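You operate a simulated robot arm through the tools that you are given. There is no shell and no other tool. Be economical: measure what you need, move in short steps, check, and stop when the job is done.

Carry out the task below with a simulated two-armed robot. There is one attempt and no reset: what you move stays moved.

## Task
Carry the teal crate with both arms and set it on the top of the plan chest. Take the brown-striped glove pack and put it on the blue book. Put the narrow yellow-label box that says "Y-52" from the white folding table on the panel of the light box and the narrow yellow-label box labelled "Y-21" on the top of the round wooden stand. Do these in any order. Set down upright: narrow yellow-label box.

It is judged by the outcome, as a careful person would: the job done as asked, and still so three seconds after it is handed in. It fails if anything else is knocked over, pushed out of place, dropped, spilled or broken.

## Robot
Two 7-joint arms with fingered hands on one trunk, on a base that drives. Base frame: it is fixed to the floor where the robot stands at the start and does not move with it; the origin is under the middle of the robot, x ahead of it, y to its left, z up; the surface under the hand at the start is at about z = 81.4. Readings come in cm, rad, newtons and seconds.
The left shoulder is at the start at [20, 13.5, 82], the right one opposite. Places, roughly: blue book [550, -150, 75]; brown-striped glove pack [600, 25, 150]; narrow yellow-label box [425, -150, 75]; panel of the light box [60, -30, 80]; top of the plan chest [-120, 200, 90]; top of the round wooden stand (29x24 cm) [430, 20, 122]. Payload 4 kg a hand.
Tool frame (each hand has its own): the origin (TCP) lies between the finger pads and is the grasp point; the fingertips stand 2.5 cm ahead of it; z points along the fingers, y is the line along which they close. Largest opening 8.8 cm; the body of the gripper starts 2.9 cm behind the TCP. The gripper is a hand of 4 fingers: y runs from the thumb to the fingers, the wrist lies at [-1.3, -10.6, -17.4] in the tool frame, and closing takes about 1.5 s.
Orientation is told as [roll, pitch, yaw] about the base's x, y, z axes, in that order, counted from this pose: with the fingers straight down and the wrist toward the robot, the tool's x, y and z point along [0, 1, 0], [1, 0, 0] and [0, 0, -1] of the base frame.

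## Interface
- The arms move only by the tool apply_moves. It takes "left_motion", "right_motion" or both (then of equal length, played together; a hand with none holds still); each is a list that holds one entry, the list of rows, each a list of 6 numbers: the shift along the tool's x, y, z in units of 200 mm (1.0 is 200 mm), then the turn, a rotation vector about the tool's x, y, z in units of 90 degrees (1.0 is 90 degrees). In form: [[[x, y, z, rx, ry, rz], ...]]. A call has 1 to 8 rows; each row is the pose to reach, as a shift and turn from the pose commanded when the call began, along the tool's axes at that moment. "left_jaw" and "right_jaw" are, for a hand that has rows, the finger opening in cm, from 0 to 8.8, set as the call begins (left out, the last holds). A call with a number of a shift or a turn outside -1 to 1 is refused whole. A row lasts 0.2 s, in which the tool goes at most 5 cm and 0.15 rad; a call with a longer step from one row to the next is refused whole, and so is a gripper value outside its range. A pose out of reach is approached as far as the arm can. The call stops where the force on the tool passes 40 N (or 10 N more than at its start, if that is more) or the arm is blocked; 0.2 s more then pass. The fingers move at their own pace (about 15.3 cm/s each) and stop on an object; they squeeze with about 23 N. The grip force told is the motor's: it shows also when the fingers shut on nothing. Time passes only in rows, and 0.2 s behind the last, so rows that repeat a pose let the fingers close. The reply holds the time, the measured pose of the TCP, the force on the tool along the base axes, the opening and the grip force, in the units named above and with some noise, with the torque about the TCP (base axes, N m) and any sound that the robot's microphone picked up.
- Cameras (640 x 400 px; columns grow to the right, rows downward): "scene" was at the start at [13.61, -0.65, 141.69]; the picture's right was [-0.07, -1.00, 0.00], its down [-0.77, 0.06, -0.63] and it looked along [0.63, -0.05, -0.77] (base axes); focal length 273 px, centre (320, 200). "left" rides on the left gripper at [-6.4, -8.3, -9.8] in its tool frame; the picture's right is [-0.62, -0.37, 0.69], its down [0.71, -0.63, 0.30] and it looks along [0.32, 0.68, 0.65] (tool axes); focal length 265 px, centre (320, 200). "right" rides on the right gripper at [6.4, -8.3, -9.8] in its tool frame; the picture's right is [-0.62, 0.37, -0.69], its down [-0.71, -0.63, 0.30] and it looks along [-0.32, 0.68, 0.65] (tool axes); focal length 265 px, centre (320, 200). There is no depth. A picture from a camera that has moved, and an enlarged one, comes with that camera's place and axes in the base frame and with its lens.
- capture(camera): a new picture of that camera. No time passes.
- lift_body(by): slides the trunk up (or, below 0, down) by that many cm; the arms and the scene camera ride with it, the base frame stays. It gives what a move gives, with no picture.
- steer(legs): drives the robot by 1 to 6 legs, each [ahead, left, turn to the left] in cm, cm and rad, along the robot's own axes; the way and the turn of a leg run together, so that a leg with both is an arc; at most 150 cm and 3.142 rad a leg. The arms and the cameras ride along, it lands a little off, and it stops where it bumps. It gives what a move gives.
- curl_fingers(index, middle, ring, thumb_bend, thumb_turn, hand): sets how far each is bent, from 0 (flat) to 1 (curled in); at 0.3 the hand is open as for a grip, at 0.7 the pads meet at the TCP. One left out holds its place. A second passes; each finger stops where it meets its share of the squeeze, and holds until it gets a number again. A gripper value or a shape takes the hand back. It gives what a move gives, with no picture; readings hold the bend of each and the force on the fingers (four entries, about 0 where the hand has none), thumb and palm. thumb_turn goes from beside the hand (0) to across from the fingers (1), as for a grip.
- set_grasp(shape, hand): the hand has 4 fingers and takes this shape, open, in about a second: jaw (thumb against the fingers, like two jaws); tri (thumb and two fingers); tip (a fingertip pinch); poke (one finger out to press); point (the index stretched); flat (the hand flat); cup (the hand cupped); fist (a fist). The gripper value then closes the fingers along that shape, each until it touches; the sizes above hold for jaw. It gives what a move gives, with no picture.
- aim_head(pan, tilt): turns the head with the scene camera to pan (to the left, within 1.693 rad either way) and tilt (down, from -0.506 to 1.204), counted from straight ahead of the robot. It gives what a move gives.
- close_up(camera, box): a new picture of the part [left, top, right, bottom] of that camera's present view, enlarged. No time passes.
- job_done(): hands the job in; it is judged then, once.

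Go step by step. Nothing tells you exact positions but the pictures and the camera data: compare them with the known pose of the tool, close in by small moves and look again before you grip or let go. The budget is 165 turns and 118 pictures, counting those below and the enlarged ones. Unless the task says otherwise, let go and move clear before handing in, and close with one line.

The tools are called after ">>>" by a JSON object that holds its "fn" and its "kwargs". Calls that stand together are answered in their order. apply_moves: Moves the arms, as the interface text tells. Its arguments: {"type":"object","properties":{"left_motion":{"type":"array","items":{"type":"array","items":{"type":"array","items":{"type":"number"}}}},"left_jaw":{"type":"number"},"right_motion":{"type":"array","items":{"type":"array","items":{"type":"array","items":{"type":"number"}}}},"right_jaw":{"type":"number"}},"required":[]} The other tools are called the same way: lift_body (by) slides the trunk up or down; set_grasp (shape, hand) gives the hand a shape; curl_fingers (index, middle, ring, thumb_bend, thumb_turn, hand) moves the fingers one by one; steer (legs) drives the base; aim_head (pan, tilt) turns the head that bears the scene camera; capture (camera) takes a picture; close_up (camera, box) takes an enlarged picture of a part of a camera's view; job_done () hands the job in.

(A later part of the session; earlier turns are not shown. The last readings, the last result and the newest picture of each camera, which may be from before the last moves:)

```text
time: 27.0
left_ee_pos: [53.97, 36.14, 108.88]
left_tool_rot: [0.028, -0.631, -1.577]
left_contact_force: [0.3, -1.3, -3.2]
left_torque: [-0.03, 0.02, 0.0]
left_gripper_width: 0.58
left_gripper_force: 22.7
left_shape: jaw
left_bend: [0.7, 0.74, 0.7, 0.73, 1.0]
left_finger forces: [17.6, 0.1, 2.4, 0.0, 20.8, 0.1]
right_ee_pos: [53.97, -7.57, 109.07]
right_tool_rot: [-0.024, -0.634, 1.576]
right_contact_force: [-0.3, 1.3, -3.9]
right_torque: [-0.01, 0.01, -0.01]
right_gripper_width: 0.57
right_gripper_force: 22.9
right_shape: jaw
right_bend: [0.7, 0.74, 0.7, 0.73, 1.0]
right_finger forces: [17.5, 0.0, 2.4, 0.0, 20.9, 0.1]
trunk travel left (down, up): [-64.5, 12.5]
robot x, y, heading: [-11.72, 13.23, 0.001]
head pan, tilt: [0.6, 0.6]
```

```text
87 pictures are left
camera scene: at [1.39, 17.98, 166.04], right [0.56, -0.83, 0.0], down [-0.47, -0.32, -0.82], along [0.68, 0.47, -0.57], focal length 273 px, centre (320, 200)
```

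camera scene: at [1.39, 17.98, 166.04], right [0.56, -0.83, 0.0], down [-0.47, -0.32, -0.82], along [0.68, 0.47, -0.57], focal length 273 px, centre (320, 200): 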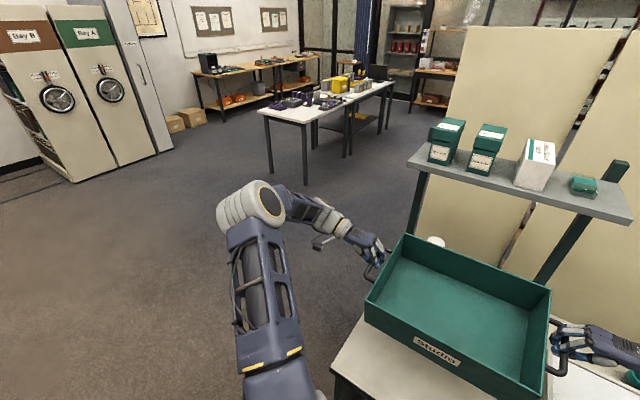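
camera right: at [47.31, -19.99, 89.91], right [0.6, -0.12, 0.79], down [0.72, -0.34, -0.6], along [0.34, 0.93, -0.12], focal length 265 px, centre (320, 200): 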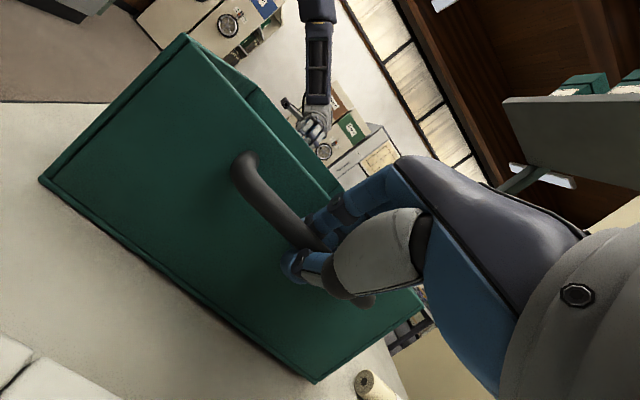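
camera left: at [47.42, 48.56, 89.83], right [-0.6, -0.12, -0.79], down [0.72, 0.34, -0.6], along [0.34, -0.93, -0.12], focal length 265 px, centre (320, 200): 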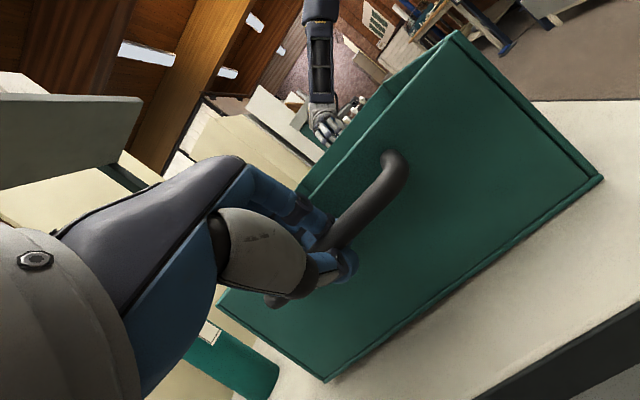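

The chest front edge is at about x=-84, with its middle near y=195. I'll strafe left past the bench and turn to face the chest.

>>> {"fn": "steer", "kwargs": {"legs": [[0, 100, 0], [0, 82, 0], [0, 0, 1.57], [0, 0, 1.57]]}}

>>> {"fn": "aim_head", "kwargs": {"pan": 0, "tilt": 0.6}}

>>> {"fn": "capture", "kwargs": {"camera": "scene"}}

```text
time: 43.9
left_ee_pos: [-76.68, 170.74, 109.01]
left_tool_rot: [0.029, -0.632, 1.58]
left_contact_force: [0.3, 0.7, -3.8]
left_torque: [-0.01, -0.04, 0.02]
left_gripper_width: 0.59
left_gripper_force: 22.7
left_shape: jaw
left_bend: [0.7, 0.74, 0.7, 0.73, 1.0]
left_finger forces: [18.1, 0.0, 2.5, 0.1, 20.4, 0.0]
right_ee_pos: [-77.03, 214.48, 108.97]
right_tool_rot: [-0.024, -0.633, -1.552]
right_contact_force: [0.0, -2.3, -3.8]
right_torque: [0.01, -0.06, -0.02]
right_gripper_width: 0.56
right_gripper_force: 23.0
right_shape: jaw
right_bend: [0.7, 0.74, 0.7, 0.73, 1.0]
right_finger forces: [18.1, 0.1, 2.6, 0.1, 20.3, 0.0]
trunk travel left (down, up): [-64.5, 12.5]
robot x, y, heading: [-11.07, 194.62, -3.133]
head pan, tilt: [0.6, 0.6]
```

```text
time: 44.9
left_ee_pos: [-76.69, 170.65, 108.89]
left_tool_rot: [0.028, -0.632, 1.581]
left_contact_force: [0.2, 1.4, -3.7]
left_torque: [-0.01, -0.05, 0.04]
left_gripper_width: 0.55
left_gripper_force: 22.6
left_shape: jaw
left_bend: [0.7, 0.74, 0.7, 0.73, 1.0]
left_finger forces: [18.0, 0.0, 2.4, 0.0, 20.3, 0.1]
right_ee_pos: [-77.11, 214.39, 108.91]
right_tool_rot: [-0.024, -0.633, -1.553]
right_contact_force: [0.0, -0.8, -3.6]
right_torque: [0.01, -0.02, -0.02]
right_gripper_width: 0.55
right_gripper_force: 22.9
right_shape: jaw
right_bend: [0.7, 0.74, 0.7, 0.73, 1.0]
right_finger forces: [18.0, 0.0, 2.7, 0.0, 20.5, 0.0]
trunk travel left (down, up): [-64.5, 12.5]
robot x, y, heading: [-10.88, 194.59, -3.13]
head pan, tilt: [0.0, 0.6]
```

```text
86 pictures are left
camera scene: at [-25.84, 194.47, 166.04], right [-0.01, 1.0, 0.0], down [0.57, 0.01, -0.82], along [-0.82, -0.01, -0.57], focal length 273 px, centre (320, 200)
```

scene: 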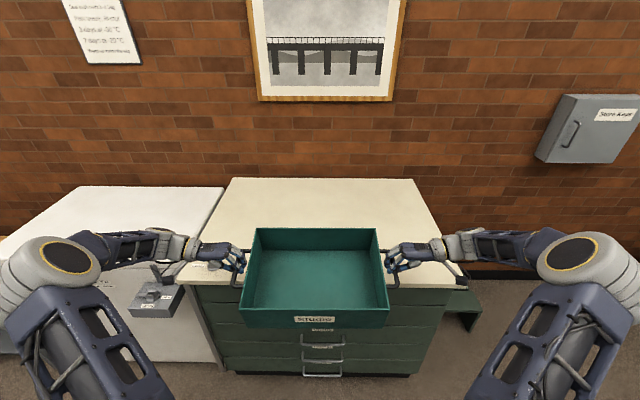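

The chest top is clear and the crate is centred in y. I'll drive ahead 32 cm.

>>> {"fn": "steer", "kwargs": {"legs": [[32, 0, -0.01]]}}

>>> {"fn": "capture", "kwargs": {"camera": "scene"}}

>>> {"fn": "capture", "kwargs": {"camera": "left"}}

```text
time: 47.0
left_ee_pos: [-108.8, 171.06, 108.84]
left_tool_rot: [0.026, -0.634, 1.569]
left_contact_force: [-0.5, 1.8, -3.5]
left_torque: [-0.04, -0.03, -0.03]
left_gripper_width: 0.59
left_gripper_force: 22.8
left_shape: jaw
left_bend: [0.7, 0.74, 0.7, 0.73, 1.0]
left_finger forces: [18.1, 0.1, 2.4, 0.0, 20.4, 0.0]
right_ee_pos: [-108.95, 214.77, 109.09]
right_tool_rot: [-0.023, -0.635, -1.561]
right_contact_force: [-0.1, -1.7, -3.4]
right_torque: [0.01, -0.02, 0.0]
right_gripper_width: 0.58
right_gripper_force: 22.9
right_shape: jaw
right_bend: [0.7, 0.74, 0.7, 0.73, 1.0]
right_finger forces: [18.1, 0.1, 2.7, 0.0, 20.5, 0.0]
trunk travel left (down, up): [-64.5, 12.5]
robot x, y, heading: [-42.72, 194.53, -3.138]
head pan, tilt: [0.0, 0.6]
```

```text
85 pictures are left
camera scene: at [-57.77, 194.36, 166.04], right [0.0, 1.0, 0.0], down [0.57, 0.0, -0.82], along [-0.82, 0.0, -0.57], focal length 273 px, centre (320, 200)
```

scene: 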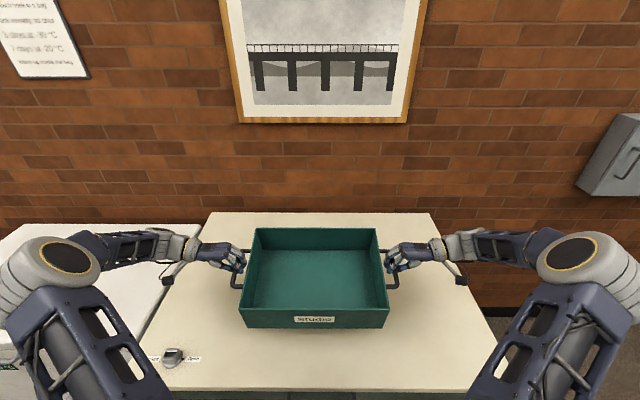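

```text
84 pictures are left
camera left: at [-102.26, 158.5, 111.82], right [0.6, 0.12, -0.79], down [-0.72, -0.34, -0.6], along [-0.34, 0.93, -0.12], focal length 265 px, centre (320, 200)
```

left: 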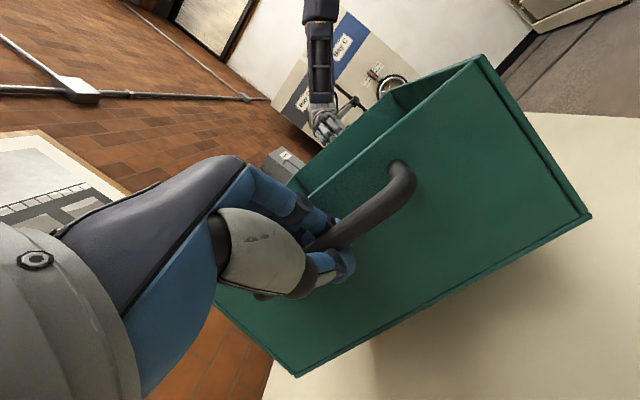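

Crate is above the top. I'll lower until contact, in small steps.

>>> {"fn": "lift_body", "kwargs": {"by": -5.5}}

>>> {"fn": "lift_body", "kwargs": {"by": -0.7}}

>>> {"fn": "lift_body", "kwargs": {"by": -0.5}}

>>> {"fn": "capture", "kwargs": {"camera": "left"}}

```text
time: 48.0
left_ee_pos: [-108.88, 171.06, 103.37]
left_tool_rot: [0.027, -0.63, 1.568]
left_contact_force: [-0.5, 1.4, -3.5]
left_torque: [-0.02, -0.06, 0.03]
left_gripper_width: 0.56
left_gripper_force: 23.3
left_shape: jaw
left_bend: [0.7, 0.74, 0.7, 0.73, 1.0]
left_finger forces: [17.9, 0.0, 2.4, 0.1, 20.4, 0.1]
right_ee_pos: [-108.89, 214.84, 103.49]
right_tool_rot: [-0.024, -0.634, -1.562]
right_contact_force: [0.2, -0.9, -3.9]
right_torque: [0.03, -0.08, -0.05]
right_gripper_width: 0.57
right_gripper_force: 22.6
right_shape: jaw
right_bend: [0.7, 0.74, 0.7, 0.73, 1.0]
right_finger forces: [18.0, 0.0, 2.6, 0.1, 20.5, 0.0]
trunk travel left (down, up): [-59.0, 18.0]
robot x, y, heading: [-42.7, 194.71, -3.142]
head pan, tilt: [0.0, 0.6]
```

```text
time: 48.5
left_ee_pos: [-108.84, 171.07, 102.73]
left_tool_rot: [0.028, -0.633, 1.568]
left_contact_force: [-0.5, 1.6, -4.1]
left_torque: [0.0, -0.1, -0.02]
left_gripper_width: 0.58
left_gripper_force: 22.7
left_shape: jaw
left_bend: [0.7, 0.74, 0.7, 0.73, 1.0]
left_finger forces: [17.9, 0.0, 2.6, 0.1, 20.3, 0.1]
right_ee_pos: [-108.92, 214.74, 102.82]
right_tool_rot: [-0.025, -0.634, -1.561]
right_contact_force: [0.5, -0.8, -3.7]
right_torque: [0.05, -0.01, -0.02]
right_gripper_width: 0.54
right_gripper_force: 22.7
right_shape: jaw
right_bend: [0.7, 0.74, 0.7, 0.73, 1.0]
right_finger forces: [17.9, 0.0, 2.7, 0.0, 20.4, 0.0]
trunk travel left (down, up): [-58.3, 18.7]
robot x, y, heading: [-43.32, 194.17, -3.139]
head pan, tilt: [0.0, 0.6]
```

```text
time: 49.1
left_ee_pos: [-108.8, 171.01, 102.24]
left_tool_rot: [0.028, -0.632, 1.569]
left_contact_force: [0.4, 1.8, -3.3]
left_torque: [-0.01, -0.09, 0.02]
left_gripper_width: 0.58
left_gripper_force: 23.4
left_shape: jaw
left_bend: [0.7, 0.74, 0.7, 0.73, 1.0]
left_finger forces: [18.4, 0.2, 2.9, 0.0, 20.5, 0.1]
right_ee_pos: [-108.82, 214.88, 102.29]
right_tool_rot: [-0.026, -0.633, -1.562]
right_contact_force: [-0.1, -2.1, -3.3]
right_torque: [-0.03, -0.12, 0.0]
right_gripper_width: 0.53
right_gripper_force: 23.1
right_shape: jaw
right_bend: [0.7, 0.74, 0.7, 0.73, 1.0]
right_finger forces: [18.4, 0.1, 3.3, 0.0, 20.7, 0.0]
trunk travel left (down, up): [-57.8, 19.2]
robot x, y, heading: [-42.58, 194.74, -3.139]
head pan, tilt: [0.0, 0.6]
```

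```text
83 pictures are left
camera left: at [-102.25, 158.51, 105.12], right [0.6, 0.12, -0.79], down [-0.72, -0.34, -0.6], along [-0.34, 0.93, -0.12], focal length 265 px, centre (320, 200)
```

left: 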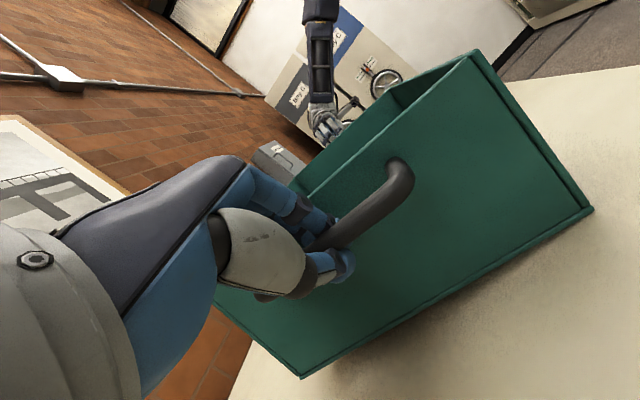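

Nearly touching; a few more small steps.

>>> {"fn": "lift_body", "kwargs": {"by": -0.4}}

>>> {"fn": "lift_body", "kwargs": {"by": -0.4}}

>>> {"fn": "close_up", "kwargs": {"camera": "scene", "box": [160, 200, 460, 390]}}

```text
time: 49.6
left_ee_pos: [-108.9, 171.08, 101.75]
left_tool_rot: [0.026, -0.632, 1.569]
left_contact_force: [0.0, 2.0, -2.6]
left_torque: [0.03, -0.12, -0.01]
left_gripper_width: 0.58
left_gripper_force: 23.0
left_shape: jaw
left_bend: [0.7, 0.74, 0.7, 0.73, 1.0]
left_finger forces: [19.5, 0.1, 3.3, 0.0, 20.6, 0.1]
right_ee_pos: [-108.86, 214.79, 101.9]
right_tool_rot: [-0.024, -0.632, -1.564]
right_contact_force: [0.2, -1.5, -3.4]
right_torque: [0.0, -0.12, -0.01]
right_gripper_width: 0.58
right_gripper_force: 22.9
right_shape: jaw
right_bend: [0.7, 0.74, 0.7, 0.73, 1.0]
right_finger forces: [19.1, 0.0, 3.8, 0.1, 20.7, 0.1]
trunk travel left (down, up): [-57.4, 19.6]
robot x, y, heading: [-43.05, 194.42, -3.142]
head pan, tilt: [0.0, 0.6]
```

```text
time: 50.1
left_ee_pos: [-108.77, 171.08, 101.53]
left_tool_rot: [0.026, -0.631, 1.57]
left_contact_force: [-0.2, 2.6, -2.5]
left_torque: [0.0, -0.17, -0.01]
left_gripper_width: 0.59
left_gripper_force: 23.0
left_shape: jaw
left_bend: [0.7, 0.74, 0.7, 0.73, 1.0]
left_finger forces: [20.4, 0.0, 3.7, 0.0, 20.6, 0.0]
right_ee_pos: [-108.94, 214.7, 101.5]
right_tool_rot: [-0.026, -0.633, -1.562]
right_contact_force: [-0.6, -2.5, -3.1]
right_torque: [-0.02, -0.18, -0.02]
right_gripper_width: 0.54
right_gripper_force: 23.4
right_shape: jaw
right_bend: [0.7, 0.74, 0.7, 0.73, 1.0]
right_finger forces: [20.2, 0.1, 4.2, 0.0, 20.7, 0.0]
trunk travel left (down, up): [-57.0, 20.0]
robot x, y, heading: [-42.55, 194.54, -3.141]
head pan, tilt: [0.0, 0.6]
```

```text
2.11 times, centred on (310, 295) of scene
camera zoom: at [-57.76, 194.36, 158.54], right [0.0, 1.0, 0.0], down [0.57, 0.0, -0.82], along [-0.82, 0.0, -0.57], focal length 576 px, centre (341, 0)
```

zoom: 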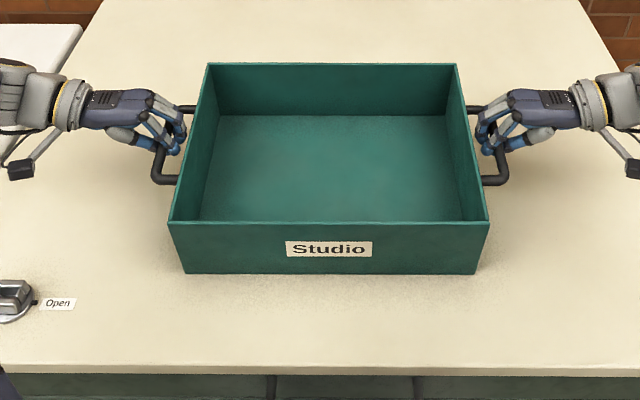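

One edge is touching first, so the crate is levelling out. I'll continue down until the weight is off.

>>> {"fn": "lift_body", "kwargs": {"by": -0.5}}

>>> {"fn": "lift_body", "kwargs": {"by": -0.5}}

>>> {"fn": "capture", "kwargs": {"camera": "right"}}

```text
time: 50.7
left_ee_pos: [-108.85, 170.93, 100.8]
left_tool_rot: [0.026, -0.632, 1.57]
left_contact_force: [-0.6, 3.5, -2.0]
left_torque: [-0.01, -0.18, 0.01]
left_gripper_width: 0.61
left_gripper_force: 22.5
left_shape: jaw
left_bend: [0.7, 0.74, 0.7, 0.73, 1.0]
left_finger forces: [21.4, 0.0, 3.8, 0.1, 20.9, 0.1]
right_ee_pos: [-108.99, 214.76, 100.97]
right_tool_rot: [-0.024, -0.634, -1.562]
right_contact_force: [0.5, -2.6, -2.2]
right_torque: [0.02, -0.21, 0.02]
right_gripper_width: 0.58
right_gripper_force: 22.8
right_shape: jaw
right_bend: [0.7, 0.74, 0.7, 0.73, 1.0]
right_finger forces: [21.1, 0.1, 4.6, 0.1, 21.0, 0.0]
trunk travel left (down, up): [-56.5, 20.5]
robot x, y, heading: [-42.7, 194.5, -3.141]
head pan, tilt: [0.0, 0.6]
```

```text
time: 51.2
left_ee_pos: [-108.73, 171.16, 100.35]
left_tool_rot: [0.028, -0.632, 1.569]
left_contact_force: [-0.4, 3.8, -0.7]
left_torque: [0.01, -0.21, 0.01]
left_gripper_width: 0.57
left_gripper_force: 23.5
left_shape: jaw
left_bend: [0.7, 0.74, 0.7, 0.73, 1.0]
left_finger forces: [21.8, 0.0, 4.0, 0.1, 21.1, 0.0]
right_ee_pos: [-108.96, 214.77, 100.5]
right_tool_rot: [-0.026, -0.632, -1.563]
right_contact_force: [0.5, -4.1, -2.8]
right_torque: [0.0, -0.22, 0.0]
right_gripper_width: 0.56
right_gripper_force: 23.3
right_shape: jaw
right_bend: [0.7, 0.74, 0.7, 0.73, 1.0]
right_finger forces: [22.0, 0.0, 4.7, 0.0, 21.3, 0.0]
trunk travel left (down, up): [-56.0, 21.0]
robot x, y, heading: [-42.93, 194.7, -3.142]
head pan, tilt: [0.0, 0.6]
```

```text
81 pictures are left
camera right: at [-102.39, 227.31, 103.41], right [-0.6, 0.12, 0.79], down [-0.72, 0.33, -0.6], along [-0.33, -0.94, -0.12], focal length 265 px, centre (320, 200)
```

right: 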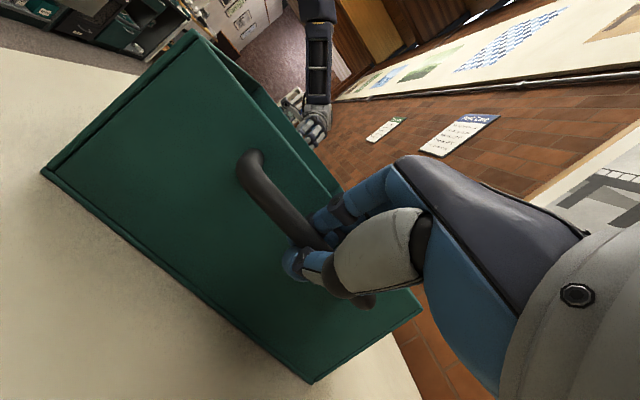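

The crate is resting flat. I'll open both hands and retreat along the approach path.

>>> {"fn": "apply_moves", "kwargs": {"left_motion": [[[0, 0, 0, 0, 0, 0], [0, 0, 0, 0, 0, 0], [0, 0, 0, 0, 0, 0], [0, 0, 0, 0, 0, 0]]], "right_motion": [[[0, 0, 0, 0, 0, 0], [0, 0, 0, 0, 0, 0], [0, 0, 0, 0, 0, 0], [0, 0, 0, 0, 0, 0]]], "left_jaw": 3.8, "right_jaw": 3.8}}

>>> {"fn": "apply_moves", "kwargs": {"left_motion": [[[0, 0, -0.06, 0, 0, 0], [0, 0, -0.14, 0, 0, 0], [0, 0, -0.24, 0, 0, 0], [0, 0, -0.36, 0, 0, 0], [0, 0, -0.5, 0, 0, 0]]], "right_motion": [[[0, 0, -0.06, 0, 0, 0], [0, 0, -0.14, 0, 0, 0], [0, 0, -0.24, 0, 0, 0], [0, 0, -0.36, 0, 0, 0], [0, 0, -0.5, 0, 0, 0]]]}}

>>> {"fn": "capture", "kwargs": {"camera": "scene"}}

```text
time: 52.2
left_ee_pos: [-108.73, 171.0, 100.34]
left_tool_rot: [0.026, -0.633, 1.57]
left_contact_force: [-0.3, -4.4, 0.5]
left_torque: [0.08, -0.02, 0.04]
left_gripper_width: 3.64
left_gripper_force: 0.0
left_shape: jaw
left_bend: [0.74, 0.5, 0.44, 0.72, 1.0]
left_finger forces: [0.1, 4.6, 0.0, 0.1, 0.1, 0.1]
right_ee_pos: [-108.81, 214.79, 100.63]
right_tool_rot: [-0.027, -0.634, -1.563]
right_contact_force: [-0.3, 4.2, 0.4]
right_torque: [-0.08, 0.0, -0.05]
right_gripper_width: 3.66
right_gripper_force: 0.0
right_shape: jaw
right_bend: [0.74, 0.5, 0.44, 0.72, 1.0]
right_finger forces: [0.1, 4.3, 0.0, 0.1, 0.1, 0.0]
trunk travel left (down, up): [-56.0, 21.0]
robot x, y, heading: [-43.14, 194.46, -3.14]
head pan, tilt: [0.0, 0.6]
```

```text
time: 53.4
left_ee_pos: [-108.52, 165.16, 108.47]
left_tool_rot: [0.028, -0.631, 1.569]
left_contact_force: [0.4, 0.0, -0.1]
left_torque: [-0.02, -0.02, 0.0]
left_gripper_width: 3.76
left_gripper_force: 0.0
left_shape: jaw
left_bend: [0.74, 0.47, 0.44, 0.72, 1.0]
left_finger forces: [0.0, 0.0, 0.0, 0.0, 0.0, 0.1]
right_ee_pos: [-108.7, 220.79, 108.41]
right_tool_rot: [-0.025, -0.635, -1.562]
right_contact_force: [-1.0, -0.7, 0.4]
right_torque: [0.0, 0.02, 0.01]
right_gripper_width: 3.76
right_gripper_force: 0.1
right_shape: jaw
right_bend: [0.74, 0.47, 0.44, 0.72, 1.0]
right_finger forces: [0.1, 0.0, 0.1, 0.1, 0.0, 0.0]
trunk travel left (down, up): [-56.0, 21.0]
robot x, y, heading: [-42.47, 194.19, -3.136]
head pan, tilt: [0.0, 0.6]
```

```text
80 pictures are left
camera scene: at [-57.76, 194.36, 157.53], right [0.0, 1.0, 0.0], down [0.57, 0.0, -0.82], along [-0.82, 0.0, -0.57], focal length 273 px, centre (320, 200)
```

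scene: 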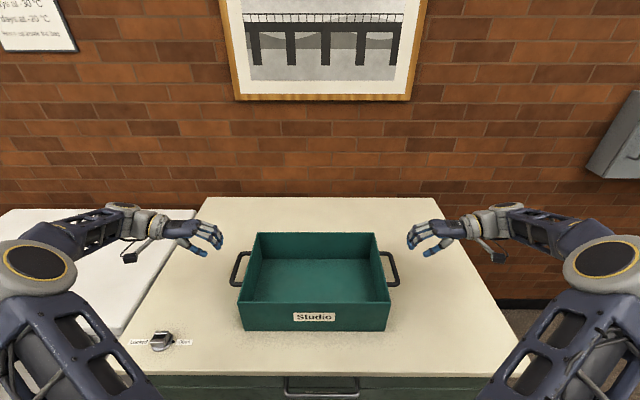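

The crate is on the plan chest. I'll back away, bring the hands to the neutral pose, and turn round.

>>> {"fn": "steer", "kwargs": {"legs": [[-40, 0, 0]]}}

>>> {"fn": "apply_moves", "kwargs": {"left_motion": [[[0, 0, 0, 0.08, 0, 0], [0, 0, 0, 0.16, 0, 0], [0, 0, 0, 0.24, 0, 0], [0, 0, 0, 0.32, 0, 0], [0, 0, 0, 0.4, 0, 0]]], "right_motion": [[[0, 0, 0, 0.08, 0, 0], [0, 0, 0, 0.16, 0, 0], [0, 0, 0, 0.24, 0, 0], [0, 0, 0, 0.32, 0, 0], [0, 0, 0, 0.4, 0, 0]]], "left_jaw": 8.8, "right_jaw": 8.8}}

>>> {"fn": "apply_moves", "kwargs": {"left_motion": [[[0, 0, 0, 0, 0, -0.0875], [0, 0, 0, 0, 0, -0.175], [0, 0, 0, 0, 0, -0.2625], [0, 0, 0, 0, 0, -0.35], [0, 0, 0, 0, 0, -0.4375], [0, 0, 0, 0, 0, -0.525], [0, 0, 0, 0, 0, -0.6125], [0, 0, 0, 0, 0, -0.7]]], "right_motion": [[[0, 0, 0, 0, 0, 0.0875], [0, 0, 0, 0, 0, 0.175], [0, 0, 0, 0, 0, 0.2625], [0, 0, 0, 0, 0, 0.35], [0, 0, 0, 0, 0, 0.4375], [0, 0, 0, 0, 0, 0.525], [0, 0, 0, 0, 0, 0.6125], [0, 0, 0, 0, 0, 0.7]]]}}

>>> {"fn": "apply_moves", "kwargs": {"left_motion": [[[0, 0, 0, 0, 0, -0.09], [0, 0, 0, 0, 0, -0.18], [0, 0, 0, 0, 0, -0.26], [0, 0, 0, 0, 0, -0.3]]], "right_motion": [[[0, 0, 0, 0, 0, 0.09], [0, 0, 0, 0, 0, 0.18], [0, 0, 0, 0, 0, 0.26], [0, 0, 0, 0, 0, 0.3]]]}}

>>> {"fn": "steer", "kwargs": {"legs": [[0, 0, -1.57], [0, 0, -1.57]]}}

>>> {"fn": "aim_head", "kwargs": {"pan": 0, "tilt": 0.3}}

>>> {"fn": "capture", "kwargs": {"camera": "scene"}}

```text
time: 55.9
left_ee_pos: [-68.15, 165.38, 108.48]
left_tool_rot: [0.027, -0.632, 1.565]
left_contact_force: [0.4, 0.2, -0.1]
left_torque: [0.05, 0.0, -0.01]
left_gripper_width: 3.78
left_gripper_force: 0.1
left_shape: jaw
left_bend: [0.74, 0.47, 0.44, 0.72, 1.0]
left_finger forces: [0.0, 0.1, 0.0, 0.0, 0.1, 0.0]
right_ee_pos: [-68.16, 221.14, 108.54]
right_tool_rot: [-0.026, -0.634, -1.566]
right_contact_force: [-0.2, -0.9, -0.4]
right_torque: [-0.04, 0.01, 0.02]
right_gripper_width: 3.77
right_gripper_force: 0.1
right_shape: jaw
right_bend: [0.74, 0.47, 0.44, 0.72, 1.0]
right_finger forces: [0.0, 0.0, 0.0, 0.0, 0.0, 0.0]
trunk travel left (down, up): [-56.0, 21.0]
robot x, y, heading: [-2.16, 194.9, -3.14]
head pan, tilt: [0.0, 0.6]
```

```text
time: 57.1
left_ee_pos: [-68.21, 165.48, 108.39]
left_tool_rot: [0.023, -0.002, 1.583]
left_contact_force: [0.5, 0.0, -0.1]
left_torque: [0.0, 0.05, 0.01]
left_gripper_width: 8.78
left_gripper_force: 0.1
left_shape: jaw
left_bend: [0.3, 0.3, 0.3, 0.3, 0.98]
left_finger forces: [0.0, 0.1, 0.0, 0.0, 0.1, 0.0]
right_ee_pos: [-68.24, 221.14, 108.43]
right_tool_rot: [-0.02, -0.004, -1.58]
right_contact_force: [-0.7, 0.0, -0.4]
right_torque: [0.0, 0.0, 0.01]
right_gripper_width: 8.81
right_gripper_force: 0.1
right_shape: jaw
right_bend: [0.3, 0.3, 0.3, 0.3, 0.98]
right_finger forces: [0.0, 0.0, 0.0, 0.0, 0.1, 0.0]
trunk travel left (down, up): [-56.0, 21.0]
robot x, y, heading: [-2.78, 194.31, -3.146]
head pan, tilt: [0.0, 0.6]
```

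```text
time: 58.9
left_ee_pos: [-68.27, 165.54, 108.37]
left_tool_rot: [0.007, -0.024, 2.686]
left_contact_force: [-0.1, 0.4, 0.3]
left_torque: [-0.03, 0.01, -0.01]
left_gripper_width: 8.84
left_gripper_force: 0.0
left_shape: jaw
left_bend: [0.3, 0.3, 0.3, 0.3, 0.98]
left_finger forces: [0.1, 0.0, 0.0, 0.0, 0.1, 0.1]
right_ee_pos: [-68.21, 221.15, 108.49]
right_tool_rot: [-0.007, -0.021, -2.683]
right_contact_force: [-1.0, -0.2, 1.6]
right_torque: [0.02, -0.01, 0.01]
right_gripper_width: 8.81
right_gripper_force: 0.1
right_shape: jaw
right_bend: [0.3, 0.3, 0.3, 0.3, 0.98]
right_finger forces: [0.1, 0.1, 0.0, 0.0, 0.1, 0.0]
trunk travel left (down, up): [-56.0, 21.0]
robot x, y, heading: [-2.43, 194.27, -3.14]
head pan, tilt: [0.0, 0.6]
```

```text
time: 59.9
left_ee_pos: [-68.21, 165.57, 108.42]
left_tool_rot: [-0.004, -0.022, -3.128]
left_contact_force: [-0.1, 0.7, 0.9]
left_torque: [-0.04, -0.03, 0.0]
left_gripper_width: 8.78
left_gripper_force: 0.1
left_shape: jaw
left_bend: [0.3, 0.3, 0.3, 0.3, 0.98]
left_finger forces: [0.0, 0.0, 0.0, 0.0, 0.1, 0.0]
right_ee_pos: [-68.15, 221.11, 108.48]
right_tool_rot: [0.007, -0.022, 3.131]
right_contact_force: [0.9, -0.9, 1.0]
right_torque: [0.0, -0.02, 0.01]
right_gripper_width: 8.8
right_gripper_force: 0.0
right_shape: jaw
right_bend: [0.3, 0.3, 0.3, 0.3, 0.98]
right_finger forces: [0.0, 0.1, 0.1, 0.1, 0.0, 0.0]
trunk travel left (down, up): [-56.0, 21.0]
robot x, y, heading: [-2.23, 194.51, -3.144]
head pan, tilt: [0.0, 0.6]
```

```text
time: 68.0
left_ee_pos: [63.44, 223.57, 108.45]
left_tool_rot: [-0.005, -0.021, 0.009]
left_contact_force: [-0.4, 0.2, -0.7]
left_torque: [-0.03, -0.03, 0.04]
left_gripper_width: 8.79
left_gripper_force: 0.2
left_shape: jaw
left_bend: [0.3, 0.3, 0.3, 0.3, 0.98]
left_finger forces: [0.1, 0.1, 0.0, 0.0, 0.0, 0.0]
right_ee_pos: [63.12, 167.95, 108.4]
right_tool_rot: [0.005, -0.021, -0.01]
right_contact_force: [0.1, 0.5, 0.2]
right_torque: [0.0, 0.0, 0.01]
right_gripper_width: 8.8
right_gripper_force: 0.0
right_shape: jaw
right_bend: [0.3, 0.3, 0.3, 0.3, 0.98]
right_finger forces: [0.1, 0.1, 0.0, 0.0, 0.0, 0.0]
trunk travel left (down, up): [-56.0, 21.0]
robot x, y, heading: [-2.67, 194.62, -0.003]
head pan, tilt: [0.0, 0.6]
```

```text
time: 68.8
left_ee_pos: [63.31, 223.64, 108.44]
left_tool_rot: [-0.003, -0.022, 0.01]
left_contact_force: [0.9, 0.8, -0.3]
left_torque: [0.04, -0.02, 0.0]
left_gripper_width: 8.8
left_gripper_force: 0.1
left_shape: jaw
left_bend: [0.3, 0.3, 0.3, 0.3, 0.98]
left_finger forces: [0.1, 0.0, 0.1, 0.0, 0.1, 0.1]
right_ee_pos: [63.15, 167.87, 108.58]
right_tool_rot: [0.007, -0.021, -0.012]
right_contact_force: [0.7, -0.2, -0.4]
right_torque: [-0.02, 0.02, 0.0]
right_gripper_width: 8.8
right_gripper_force: 0.1
right_shape: jaw
right_bend: [0.3, 0.3, 0.3, 0.3, 0.98]
right_finger forces: [0.1, 0.0, 0.0, 0.1, 0.0, 0.1]
trunk travel left (down, up): [-56.0, 21.0]
robot x, y, heading: [-2.44, 194.61, -0.001]
head pan, tilt: [0.0, 0.3]
```

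```text
79 pictures are left
camera scene: at [12.87, 194.46, 160.28], right [0.0, -1.0, 0.0], down [-0.3, 0.0, -0.95], along [0.95, 0.0, -0.3], focal length 273 px, centre (320, 200)
```

scene: 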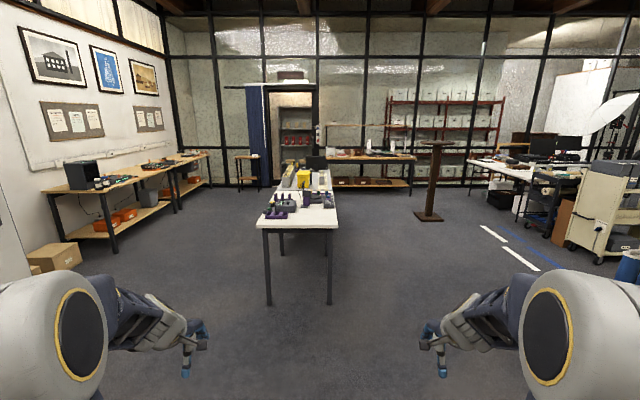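

I can see the wooden stand ahead and the white folding table to its right. I'll drive into that area, keeping clear of the table with the purple items.

>>> {"fn": "steer", "kwargs": {"legs": [[60, -75, 0], [130, -10, 0], [70, -10, 0]]}}

>>> {"fn": "aim_head", "kwargs": {"pan": -0.1, "tilt": 0.3}}

>>> {"fn": "capture", "kwargs": {"camera": "scene"}}

>>> {"fn": "aim_head", "kwargs": {"pan": -1.0, "tilt": 0.4}}

>>> {"fn": "capture", "kwargs": {"camera": "scene"}}

```text
time: 83.4
left_ee_pos: [323.26, 126.06, 108.43]
left_tool_rot: [-0.002, -0.022, 0.004]
left_contact_force: [0.5, -0.4, 0.3]
left_torque: [0.03, -0.01, -0.02]
left_gripper_width: 8.8
left_gripper_force: 0.0
left_shape: jaw
left_bend: [0.3, 0.3, 0.3, 0.3, 0.98]
left_finger forces: [0.0, 0.0, 0.0, 0.0, 0.1, 0.0]
right_ee_pos: [322.61, 70.52, 108.39]
right_tool_rot: [0.005, -0.02, -0.017]
right_contact_force: [0.2, 0.5, -0.2]
right_torque: [0.01, -0.01, 0.0]
right_gripper_width: 8.8
right_gripper_force: 0.1
right_shape: jaw
right_bend: [0.3, 0.3, 0.3, 0.3, 0.98]
right_finger forces: [0.0, 0.0, 0.0, 0.0, 0.1, 0.0]
trunk travel left (down, up): [-56.0, 21.0]
robot x, y, heading: [257.19, 97.68, -0.011]
head pan, tilt: [0.0, 0.3]
```

```text
time: 84.0
left_ee_pos: [323.24, 126.01, 108.27]
left_tool_rot: [-0.004, -0.022, 0.002]
left_contact_force: [-0.2, -0.6, 0.4]
left_torque: [-0.03, -0.02, 0.01]
left_gripper_width: 8.79
left_gripper_force: 0.0
left_shape: jaw
left_bend: [0.3, 0.3, 0.3, 0.3, 0.98]
left_finger forces: [0.0, 0.0, 0.1, 0.1, 0.1, 0.0]
right_ee_pos: [322.66, 70.51, 108.51]
right_tool_rot: [0.005, -0.021, -0.017]
right_contact_force: [0.6, 0.1, 0.2]
right_torque: [0.03, -0.01, -0.03]
right_gripper_width: 8.76
right_gripper_force: 0.0
right_shape: jaw
right_bend: [0.3, 0.3, 0.3, 0.3, 0.98]
right_finger forces: [0.1, 0.1, 0.1, 0.0, 0.0, 0.0]
trunk travel left (down, up): [-56.0, 21.0]
robot x, y, heading: [257.1, 97.58, -0.003]
head pan, tilt: [-0.099, 0.3]
```

```text
78 pictures are left
camera scene: at [272.47, 96.37, 160.29], right [-0.11, -0.99, 0.0], down [-0.29, 0.03, -0.96], along [0.95, -0.1, -0.3], focal length 273 px, centre (320, 200)
```

scene: 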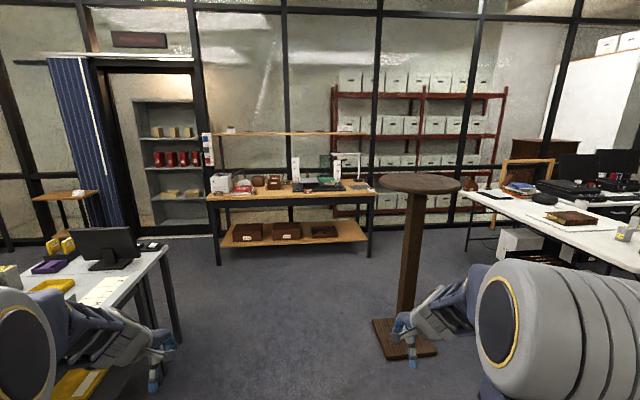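

```text
time: 85.2
left_ee_pos: [323.17, 126.14, 108.53]
left_tool_rot: [-0.004, -0.022, 0.003]
left_contact_force: [0.4, 0.1, 0.0]
left_torque: [0.01, 0.0, -0.01]
left_gripper_width: 8.79
left_gripper_force: 0.0
left_shape: jaw
left_bend: [0.3, 0.3, 0.3, 0.3, 0.98]
left_finger forces: [0.1, 0.0, 0.0, 0.0, 0.0, 0.0]
right_ee_pos: [322.63, 70.48, 108.53]
right_tool_rot: [0.006, -0.021, -0.016]
right_contact_force: [-0.7, -0.3, -0.3]
right_torque: [0.02, 0.0, 0.0]
right_gripper_width: 8.8
right_gripper_force: 0.0
right_shape: jaw
right_bend: [0.3, 0.3, 0.3, 0.3, 0.98]
right_finger forces: [0.0, 0.0, 0.0, 0.0, 0.0, 0.0]
trunk travel left (down, up): [-56.0, 21.0]
robot x, y, heading: [257.37, 97.52, -0.009]
head pan, tilt: [-1.0, 0.4]
```

```text
77 pictures are left
camera scene: at [268.14, 89.54, 159.36], right [-0.85, -0.53, 0.0], down [-0.21, 0.33, -0.92], along [0.49, -0.78, -0.39], focal length 273 px, centre (320, 200)
```

scene: 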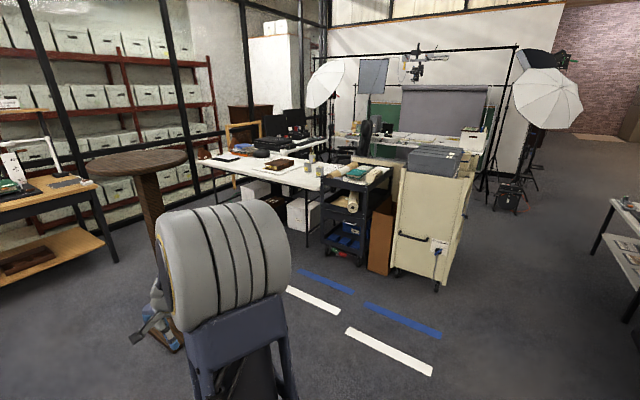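

I'll zoom in on the wooden shelf and the white table to find the glove pack, the boxes and the book.

>>> {"fn": "close_up", "kwargs": {"camera": "scene", "box": [190, 130, 400, 260]}}

>>> {"fn": "aim_head", "kwargs": {"pan": -0.05, "tilt": 0.2}}

>>> {"fn": "close_up", "kwargs": {"camera": "scene", "box": [190, 120, 400, 250]}}

```text
3.05 times, centred on (295, 195) of scene
camera zoom: at [268.14, 89.54, 159.36], right [-0.85, -0.53, 0.0], down [-0.21, 0.33, -0.92], along [0.49, -0.78, -0.39], focal length 833 px, centre (396, 215)
```

zoom: 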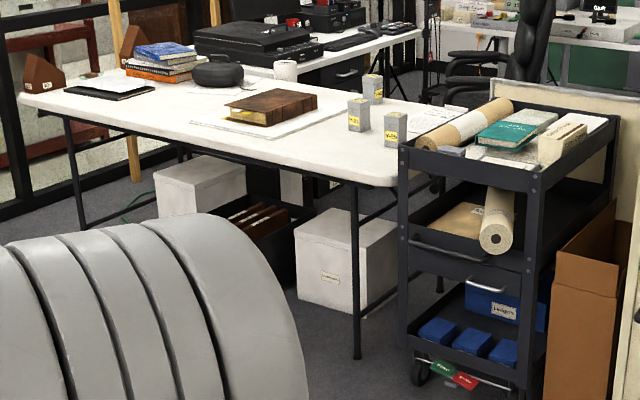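

```text
time: 86.5
left_ee_pos: [323.21, 126.22, 108.26]
left_tool_rot: [-0.006, -0.022, 0.002]
left_contact_force: [0.4, 0.3, -0.6]
left_torque: [0.04, 0.0, 0.02]
left_gripper_width: 8.79
left_gripper_force: 0.1
left_shape: jaw
left_bend: [0.3, 0.3, 0.3, 0.3, 0.98]
left_finger forces: [0.0, 0.0, 0.0, 0.1, 0.0, 0.1]
right_ee_pos: [322.72, 70.44, 108.39]
right_tool_rot: [0.006, -0.021, -0.017]
right_contact_force: [0.0, -0.8, -1.1]
right_torque: [-0.02, -0.03, -0.01]
right_gripper_width: 8.81
right_gripper_force: 0.1
right_shape: jaw
right_bend: [0.3, 0.3, 0.3, 0.3, 0.98]
right_finger forces: [0.1, 0.0, 0.0, 0.0, 0.1, 0.1]
trunk travel left (down, up): [-56.0, 21.0]
robot x, y, heading: [257.23, 97.68, -0.012]
head pan, tilt: [-0.051, 0.201]
```

```text
3.05 times, centred on (295, 185) of scene
camera zoom: at [272.49, 96.82, 161.22], right [-0.06, -1.0, 0.0], down [-0.2, 0.01, -0.98], along [0.98, -0.06, -0.2], focal length 833 px, centre (396, 246)
```

zoom: 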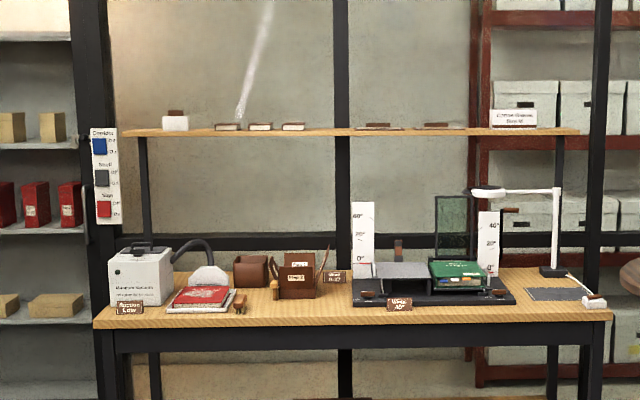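

Three yellow-label boxes stand on the white table, the blue book tops the stack at its far end, and several packs lie on the wooden shelf. I'll drive closer to the shelf through the gap left of the stand.

>>> {"fn": "steer", "kwargs": {"legs": [[120, 5, 0], [70, 0, 0]]}}

>>> {"fn": "aim_head", "kwargs": {"pan": -0.4, "tilt": 0.1}}

>>> {"fn": "capture", "kwargs": {"camera": "scene"}}

>>> {"fn": "close_up", "kwargs": {"camera": "scene", "box": [160, 120, 480, 320]}}

```text
time: 96.0
left_ee_pos: [512.54, 129.71, 108.37]
left_tool_rot: [-0.004, -0.023, 0.007]
left_contact_force: [-0.5, -0.1, 0.7]
left_torque: [-0.03, -0.01, 0.03]
left_gripper_width: 8.8
left_gripper_force: 0.0
left_shape: jaw
left_bend: [0.3, 0.3, 0.3, 0.3, 0.98]
left_finger forces: [0.1, 0.0, 0.0, 0.0, 0.0, 0.0]
right_ee_pos: [511.88, 74.05, 108.53]
right_tool_rot: [0.005, -0.022, -0.014]
right_contact_force: [-0.8, 0.1, -0.4]
right_torque: [0.01, 0.01, -0.01]
right_gripper_width: 8.79
right_gripper_force: 0.1
right_shape: jaw
right_bend: [0.3, 0.3, 0.3, 0.3, 0.98]
right_finger forces: [0.1, 0.0, 0.0, 0.0, 0.0, 0.0]
trunk travel left (down, up): [-56.0, 21.0]
robot x, y, heading: [446.42, 100.66, -0.005]
head pan, tilt: [-0.051, 0.201]
```

```text
time: 96.8
left_ee_pos: [512.52, 129.73, 108.29]
left_tool_rot: [-0.003, -0.023, 0.009]
left_contact_force: [-0.4, 0.4, 0.3]
left_torque: [0.04, 0.0, -0.01]
left_gripper_width: 8.78
left_gripper_force: 0.0
left_shape: jaw
left_bend: [0.3, 0.3, 0.3, 0.3, 0.98]
left_finger forces: [0.1, 0.0, 0.0, 0.1, 0.0, 0.0]
right_ee_pos: [512.08, 74.15, 108.48]
right_tool_rot: [0.005, -0.021, -0.015]
right_contact_force: [-0.4, -0.7, 0.2]
right_torque: [0.0, -0.05, 0.01]
right_gripper_width: 8.81
right_gripper_force: 0.0
right_shape: jaw
right_bend: [0.3, 0.3, 0.3, 0.3, 0.98]
right_finger forces: [0.1, 0.0, 0.1, 0.1, 0.0, 0.1]
trunk travel left (down, up): [-56.0, 21.0]
robot x, y, heading: [446.89, 100.48, -0.01]
head pan, tilt: [-0.4, 0.099]
```

```text
74 pictures are left
camera scene: at [460.98, 97.2, 162.15], right [-0.39, -0.92, 0.0], down [-0.09, 0.04, -0.99], along [0.91, -0.39, -0.1], focal length 273 px, centre (320, 200)
```

scene: 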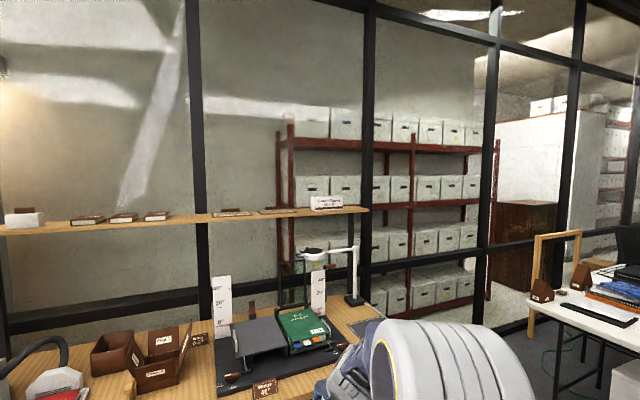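

```text
2.00 times, centred on (320, 220) of scene
camera zoom: at [460.98, 97.2, 162.15], right [-0.39, -0.92, 0.0], down [-0.09, 0.04, -0.99], along [0.91, -0.39, -0.1], focal length 547 px, centre (320, 160)
```

zoom: 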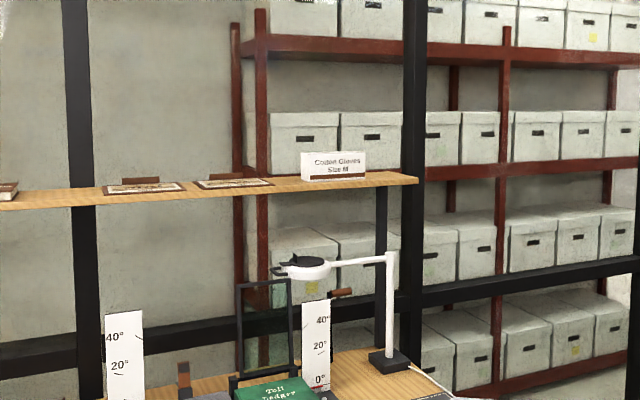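

The "Cotton Gloves" pack with the brown stripe is near (610, 29, 144), deep on the shelf. I'll move in front of it and raise the trunk to look.

>>> {"fn": "lift_body", "kwargs": {"by": 20.5}}

>>> {"fn": "steer", "kwargs": {"legs": [[46, -40, 0]]}}

>>> {"fn": "aim_head", "kwargs": {"pan": -0.1, "tilt": 0.5}}

>>> {"fn": "capture", "kwargs": {"camera": "scene"}}

>>> {"fn": "close_up", "kwargs": {"camera": "scene", "box": [300, 60, 500, 185]}}

```text
time: 99.0
left_ee_pos: [512.43, 129.57, 128.83]
left_tool_rot: [-0.004, -0.021, 0.006]
left_contact_force: [-0.6, 0.1, -0.5]
left_torque: [0.02, 0.0, 0.02]
left_gripper_width: 8.79
left_gripper_force: 0.1
left_shape: jaw
left_bend: [0.3, 0.3, 0.3, 0.3, 0.98]
left_finger forces: [0.1, 0.0, 0.1, 0.1, 0.1, 0.0]
right_ee_pos: [512.08, 73.98, 128.99]
right_tool_rot: [0.005, -0.021, -0.015]
right_contact_force: [0.1, -0.2, 0.2]
right_torque: [-0.02, 0.02, -0.01]
right_gripper_width: 8.78
right_gripper_force: 0.0
right_shape: jaw
right_bend: [0.3, 0.3, 0.3, 0.3, 0.98]
right_finger forces: [0.1, 0.1, 0.0, 0.0, 0.0, 0.0]
trunk travel left (down, up): [-76.5, 0.5]
robot x, y, heading: [446.43, 100.92, -0.005]
head pan, tilt: [-0.4, 0.099]
```

```text
time: 102.4
left_ee_pos: [558.35, 89.24, 128.81]
left_tool_rot: [-0.004, -0.022, 0.003]
left_contact_force: [0.0, -0.4, 0.2]
left_torque: [-0.02, 0.02, 0.04]
left_gripper_width: 8.79
left_gripper_force: 0.3
left_shape: jaw
left_bend: [0.3, 0.3, 0.3, 0.3, 0.98]
left_finger forces: [0.0, 0.0, 0.1, 0.0, 0.0, 0.0]
right_ee_pos: [557.75, 33.77, 129.04]
right_tool_rot: [0.007, -0.019, -0.018]
right_contact_force: [-0.4, 0.5, -0.4]
right_torque: [-0.03, 0.01, -0.01]
right_gripper_width: 8.77
right_gripper_force: 0.1
right_shape: jaw
right_bend: [0.3, 0.3, 0.3, 0.3, 0.98]
right_finger forces: [0.0, 0.0, 0.1, 0.0, 0.1, 0.1]
trunk travel left (down, up): [-76.5, 0.5]
robot x, y, heading: [492.33, 60.74, -0.009]
head pan, tilt: [-0.4, 0.099]
```

```text
time: 103.3
left_ee_pos: [558.38, 89.19, 129.03]
left_tool_rot: [-0.005, -0.021, 0.003]
left_contact_force: [0.5, -0.5, -1.7]
left_torque: [-0.02, 0.02, 0.0]
left_gripper_width: 8.8
left_gripper_force: 0.1
left_shape: jaw
left_bend: [0.3, 0.3, 0.3, 0.3, 0.98]
left_finger forces: [0.0, 0.0, 0.0, 0.0, 0.1, 0.1]
right_ee_pos: [557.74, 33.61, 129.04]
right_tool_rot: [0.005, -0.02, -0.017]
right_contact_force: [0.0, -1.1, 0.1]
right_torque: [-0.01, 0.02, -0.02]
right_gripper_width: 8.8
right_gripper_force: 0.1
right_shape: jaw
right_bend: [0.3, 0.3, 0.3, 0.3, 0.98]
right_finger forces: [0.0, 0.0, 0.0, 0.0, 0.0, 0.1]
trunk travel left (down, up): [-76.5, 0.5]
robot x, y, heading: [492.42, 60.76, -0.014]
head pan, tilt: [-0.099, 0.499]
```

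```text
72 pictures are left
camera scene: at [507.35, 59.57, 178.96], right [-0.11, -0.99, 0.0], down [-0.48, 0.05, -0.88], along [0.87, -0.1, -0.48], focal length 273 px, centre (320, 200)
```

scene: 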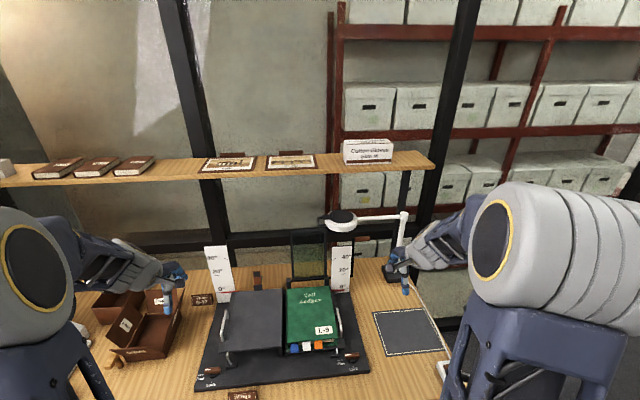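

```text
3.20 times, centred on (400, 122) of scene
camera zoom: at [507.35, 59.57, 178.96], right [-0.11, -0.99, 0.0], down [-0.48, 0.05, -0.88], along [0.87, -0.1, -0.48], focal length 875 px, centre (64, 448)
```

zoom: 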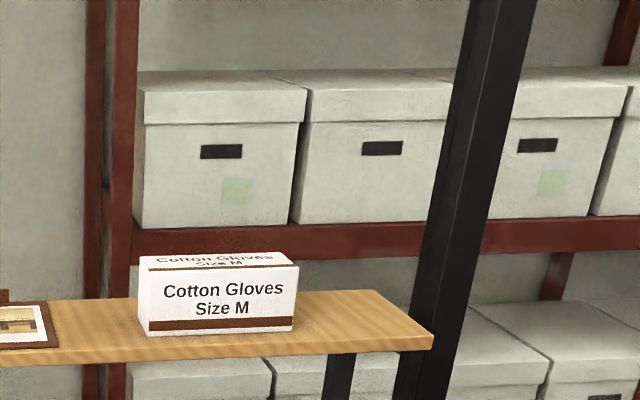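

The pack is about 18×6.5×8 cm at (609, 29), too deep to reach over the bench. The better place is beside the bench's right end, facing left, so I'll raise the hands, slide right and look.

>>> {"fn": "apply_moves", "kwargs": {"left_motion": [[[0, -0.05, -0.2, 0, 0, 0], [0, -0.1, -0.4, 0, 0, 0], [0, -0.15, -0.6, 0, 0, 0], [0, -0.2, -0.8, 0, 0, 0], [0, -0.25, -1.0, 0, 0, 0]]], "right_motion": [[[0, -0.05, -0.2, 0, 0, 0], [0, -0.1, -0.4, 0, 0, 0], [0, -0.15, -0.6, 0, 0, 0], [0, -0.2, -0.8, 0, 0, 0], [0, -0.25, -1.0, 0, 0, 0]]]}}

>>> {"fn": "steer", "kwargs": {"legs": [[4, -100, 0]]}}

>>> {"fn": "aim_head", "kwargs": {"pan": -0.1, "tilt": 0.7}}

>>> {"fn": "capture", "kwargs": {"camera": "scene"}}

>>> {"fn": "aim_head", "kwargs": {"pan": -1.0, "tilt": 0.7}}

>>> {"fn": "capture", "kwargs": {"camera": "scene"}}

```text
time: 104.5
left_ee_pos: [552.86, 89.25, 148.68]
left_tool_rot: [-0.003, -0.022, 0.001]
left_contact_force: [-0.1, -0.3, -0.3]
left_torque: [0.02, 0.04, 0.0]
left_gripper_width: 8.81
left_gripper_force: 0.1
left_shape: jaw
left_bend: [0.3, 0.3, 0.3, 0.3, 0.98]
left_finger forces: [0.0, 0.0, 0.0, 0.0, 0.0, 0.0]
right_ee_pos: [552.36, 33.65, 148.8]
right_tool_rot: [0.005, -0.019, -0.017]
right_contact_force: [-0.1, 0.2, 0.1]
right_torque: [-0.02, 0.02, 0.01]
right_gripper_width: 8.78
right_gripper_force: 0.0
right_shape: jaw
right_bend: [0.3, 0.3, 0.3, 0.3, 0.98]
right_finger forces: [0.0, 0.1, 0.1, 0.0, 0.0, 0.1]
trunk travel left (down, up): [-76.5, 0.5]
robot x, y, heading: [492.19, 60.75, -0.007]
head pan, tilt: [-0.099, 0.499]
```

```text
time: 109.7
left_ee_pos: [555.86, -11.69, 148.71]
left_tool_rot: [-0.005, -0.023, -0.003]
left_contact_force: [0.0, -0.8, -0.1]
left_torque: [0.04, -0.01, 0.01]
left_gripper_width: 8.79
left_gripper_force: 0.1
left_shape: jaw
left_bend: [0.3, 0.3, 0.3, 0.3, 0.98]
left_finger forces: [0.1, 0.0, 0.0, 0.0, 0.0, 0.0]
right_ee_pos: [555.1, -67.35, 148.94]
right_tool_rot: [0.005, -0.022, -0.023]
right_contact_force: [-0.8, 0.1, 0.3]
right_torque: [0.04, -0.02, 0.03]
right_gripper_width: 8.8
right_gripper_force: 0.1
right_shape: jaw
right_bend: [0.3, 0.3, 0.3, 0.3, 0.98]
right_finger forces: [0.1, 0.0, 0.1, 0.0, 0.1, 0.0]
trunk travel left (down, up): [-76.5, 0.5]
robot x, y, heading: [495.1, -40.12, -0.019]
head pan, tilt: [-0.099, 0.499]
```

```text
time: 110.5
left_ee_pos: [555.94, -11.76, 148.64]
left_tool_rot: [-0.003, -0.023, -0.001]
left_contact_force: [0.4, -0.5, 0.5]
left_torque: [0.01, 0.0, -0.02]
left_gripper_width: 8.76
left_gripper_force: 0.0
left_shape: jaw
left_bend: [0.3, 0.3, 0.3, 0.3, 0.98]
left_finger forces: [0.0, 0.1, 0.1, 0.1, 0.0, 0.0]
right_ee_pos: [555.21, -67.27, 148.91]
right_tool_rot: [0.007, -0.021, -0.023]
right_contact_force: [0.0, 0.1, 0.5]
right_torque: [-0.03, 0.0, 0.01]
right_gripper_width: 8.8
right_gripper_force: 0.1
right_shape: jaw
right_bend: [0.3, 0.3, 0.3, 0.3, 0.98]
right_finger forces: [0.1, 0.0, 0.0, 0.1, 0.1, 0.0]
trunk travel left (down, up): [-76.5, 0.5]
robot x, y, heading: [495.15, -39.77, -0.014]
head pan, tilt: [-0.099, 0.7]
```

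```text
70 pictures are left
camera scene: at [509.67, -41.14, 177.18], right [-0.11, -0.99, 0.0], down [-0.64, 0.07, -0.77], along [0.76, -0.09, -0.64], focal length 273 px, centre (320, 200)
```

scene: 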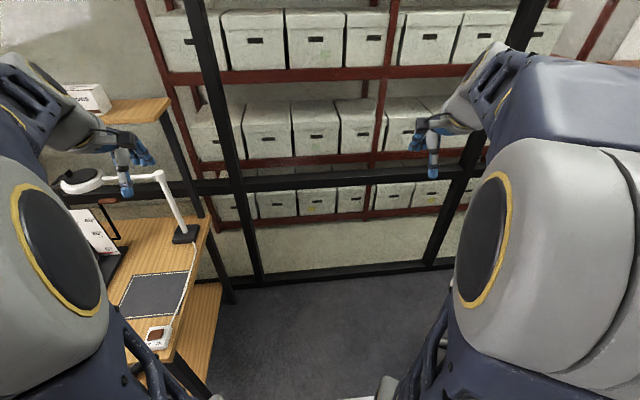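

```text
time: 111.7
left_ee_pos: [555.81, -11.67, 148.75]
left_tool_rot: [-0.005, -0.022, -0.003]
left_contact_force: [0.3, -0.1, -0.2]
left_torque: [0.01, -0.01, 0.03]
left_gripper_width: 8.81
left_gripper_force: 0.0
left_shape: jaw
left_bend: [0.3, 0.3, 0.3, 0.3, 0.98]
left_finger forces: [0.1, 0.0, 0.1, 0.1, 0.1, 0.0]
right_ee_pos: [555.07, -67.4, 148.82]
right_tool_rot: [0.006, -0.02, -0.023]
right_contact_force: [0.4, 0.2, -0.6]
right_torque: [-0.02, -0.01, 0.0]
right_gripper_width: 8.77
right_gripper_force: 0.0
right_shape: jaw
right_bend: [0.3, 0.3, 0.3, 0.3, 0.98]
right_finger forces: [0.0, 0.0, 0.0, 0.1, 0.1, 0.1]
trunk travel left (down, up): [-76.5, 0.5]
robot x, y, heading: [495.74, -39.96, -0.014]
head pan, tilt: [-1.0, 0.7]
```

```text
69 pictures are left
camera scene: at [505.73, -47.39, 177.18], right [-0.85, -0.53, 0.0], down [-0.34, 0.55, -0.76], along [0.41, -0.65, -0.64], focal length 273 px, centre (320, 200)
```

scene: 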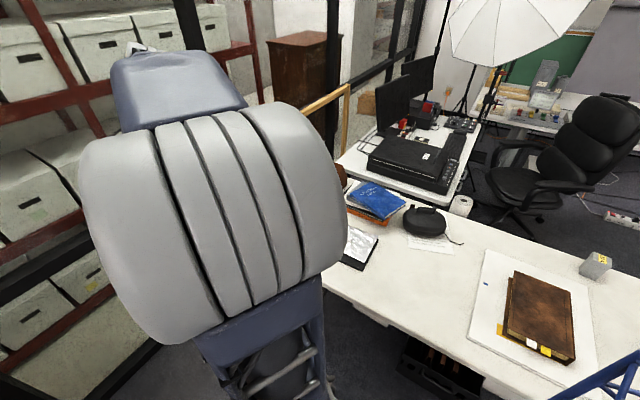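

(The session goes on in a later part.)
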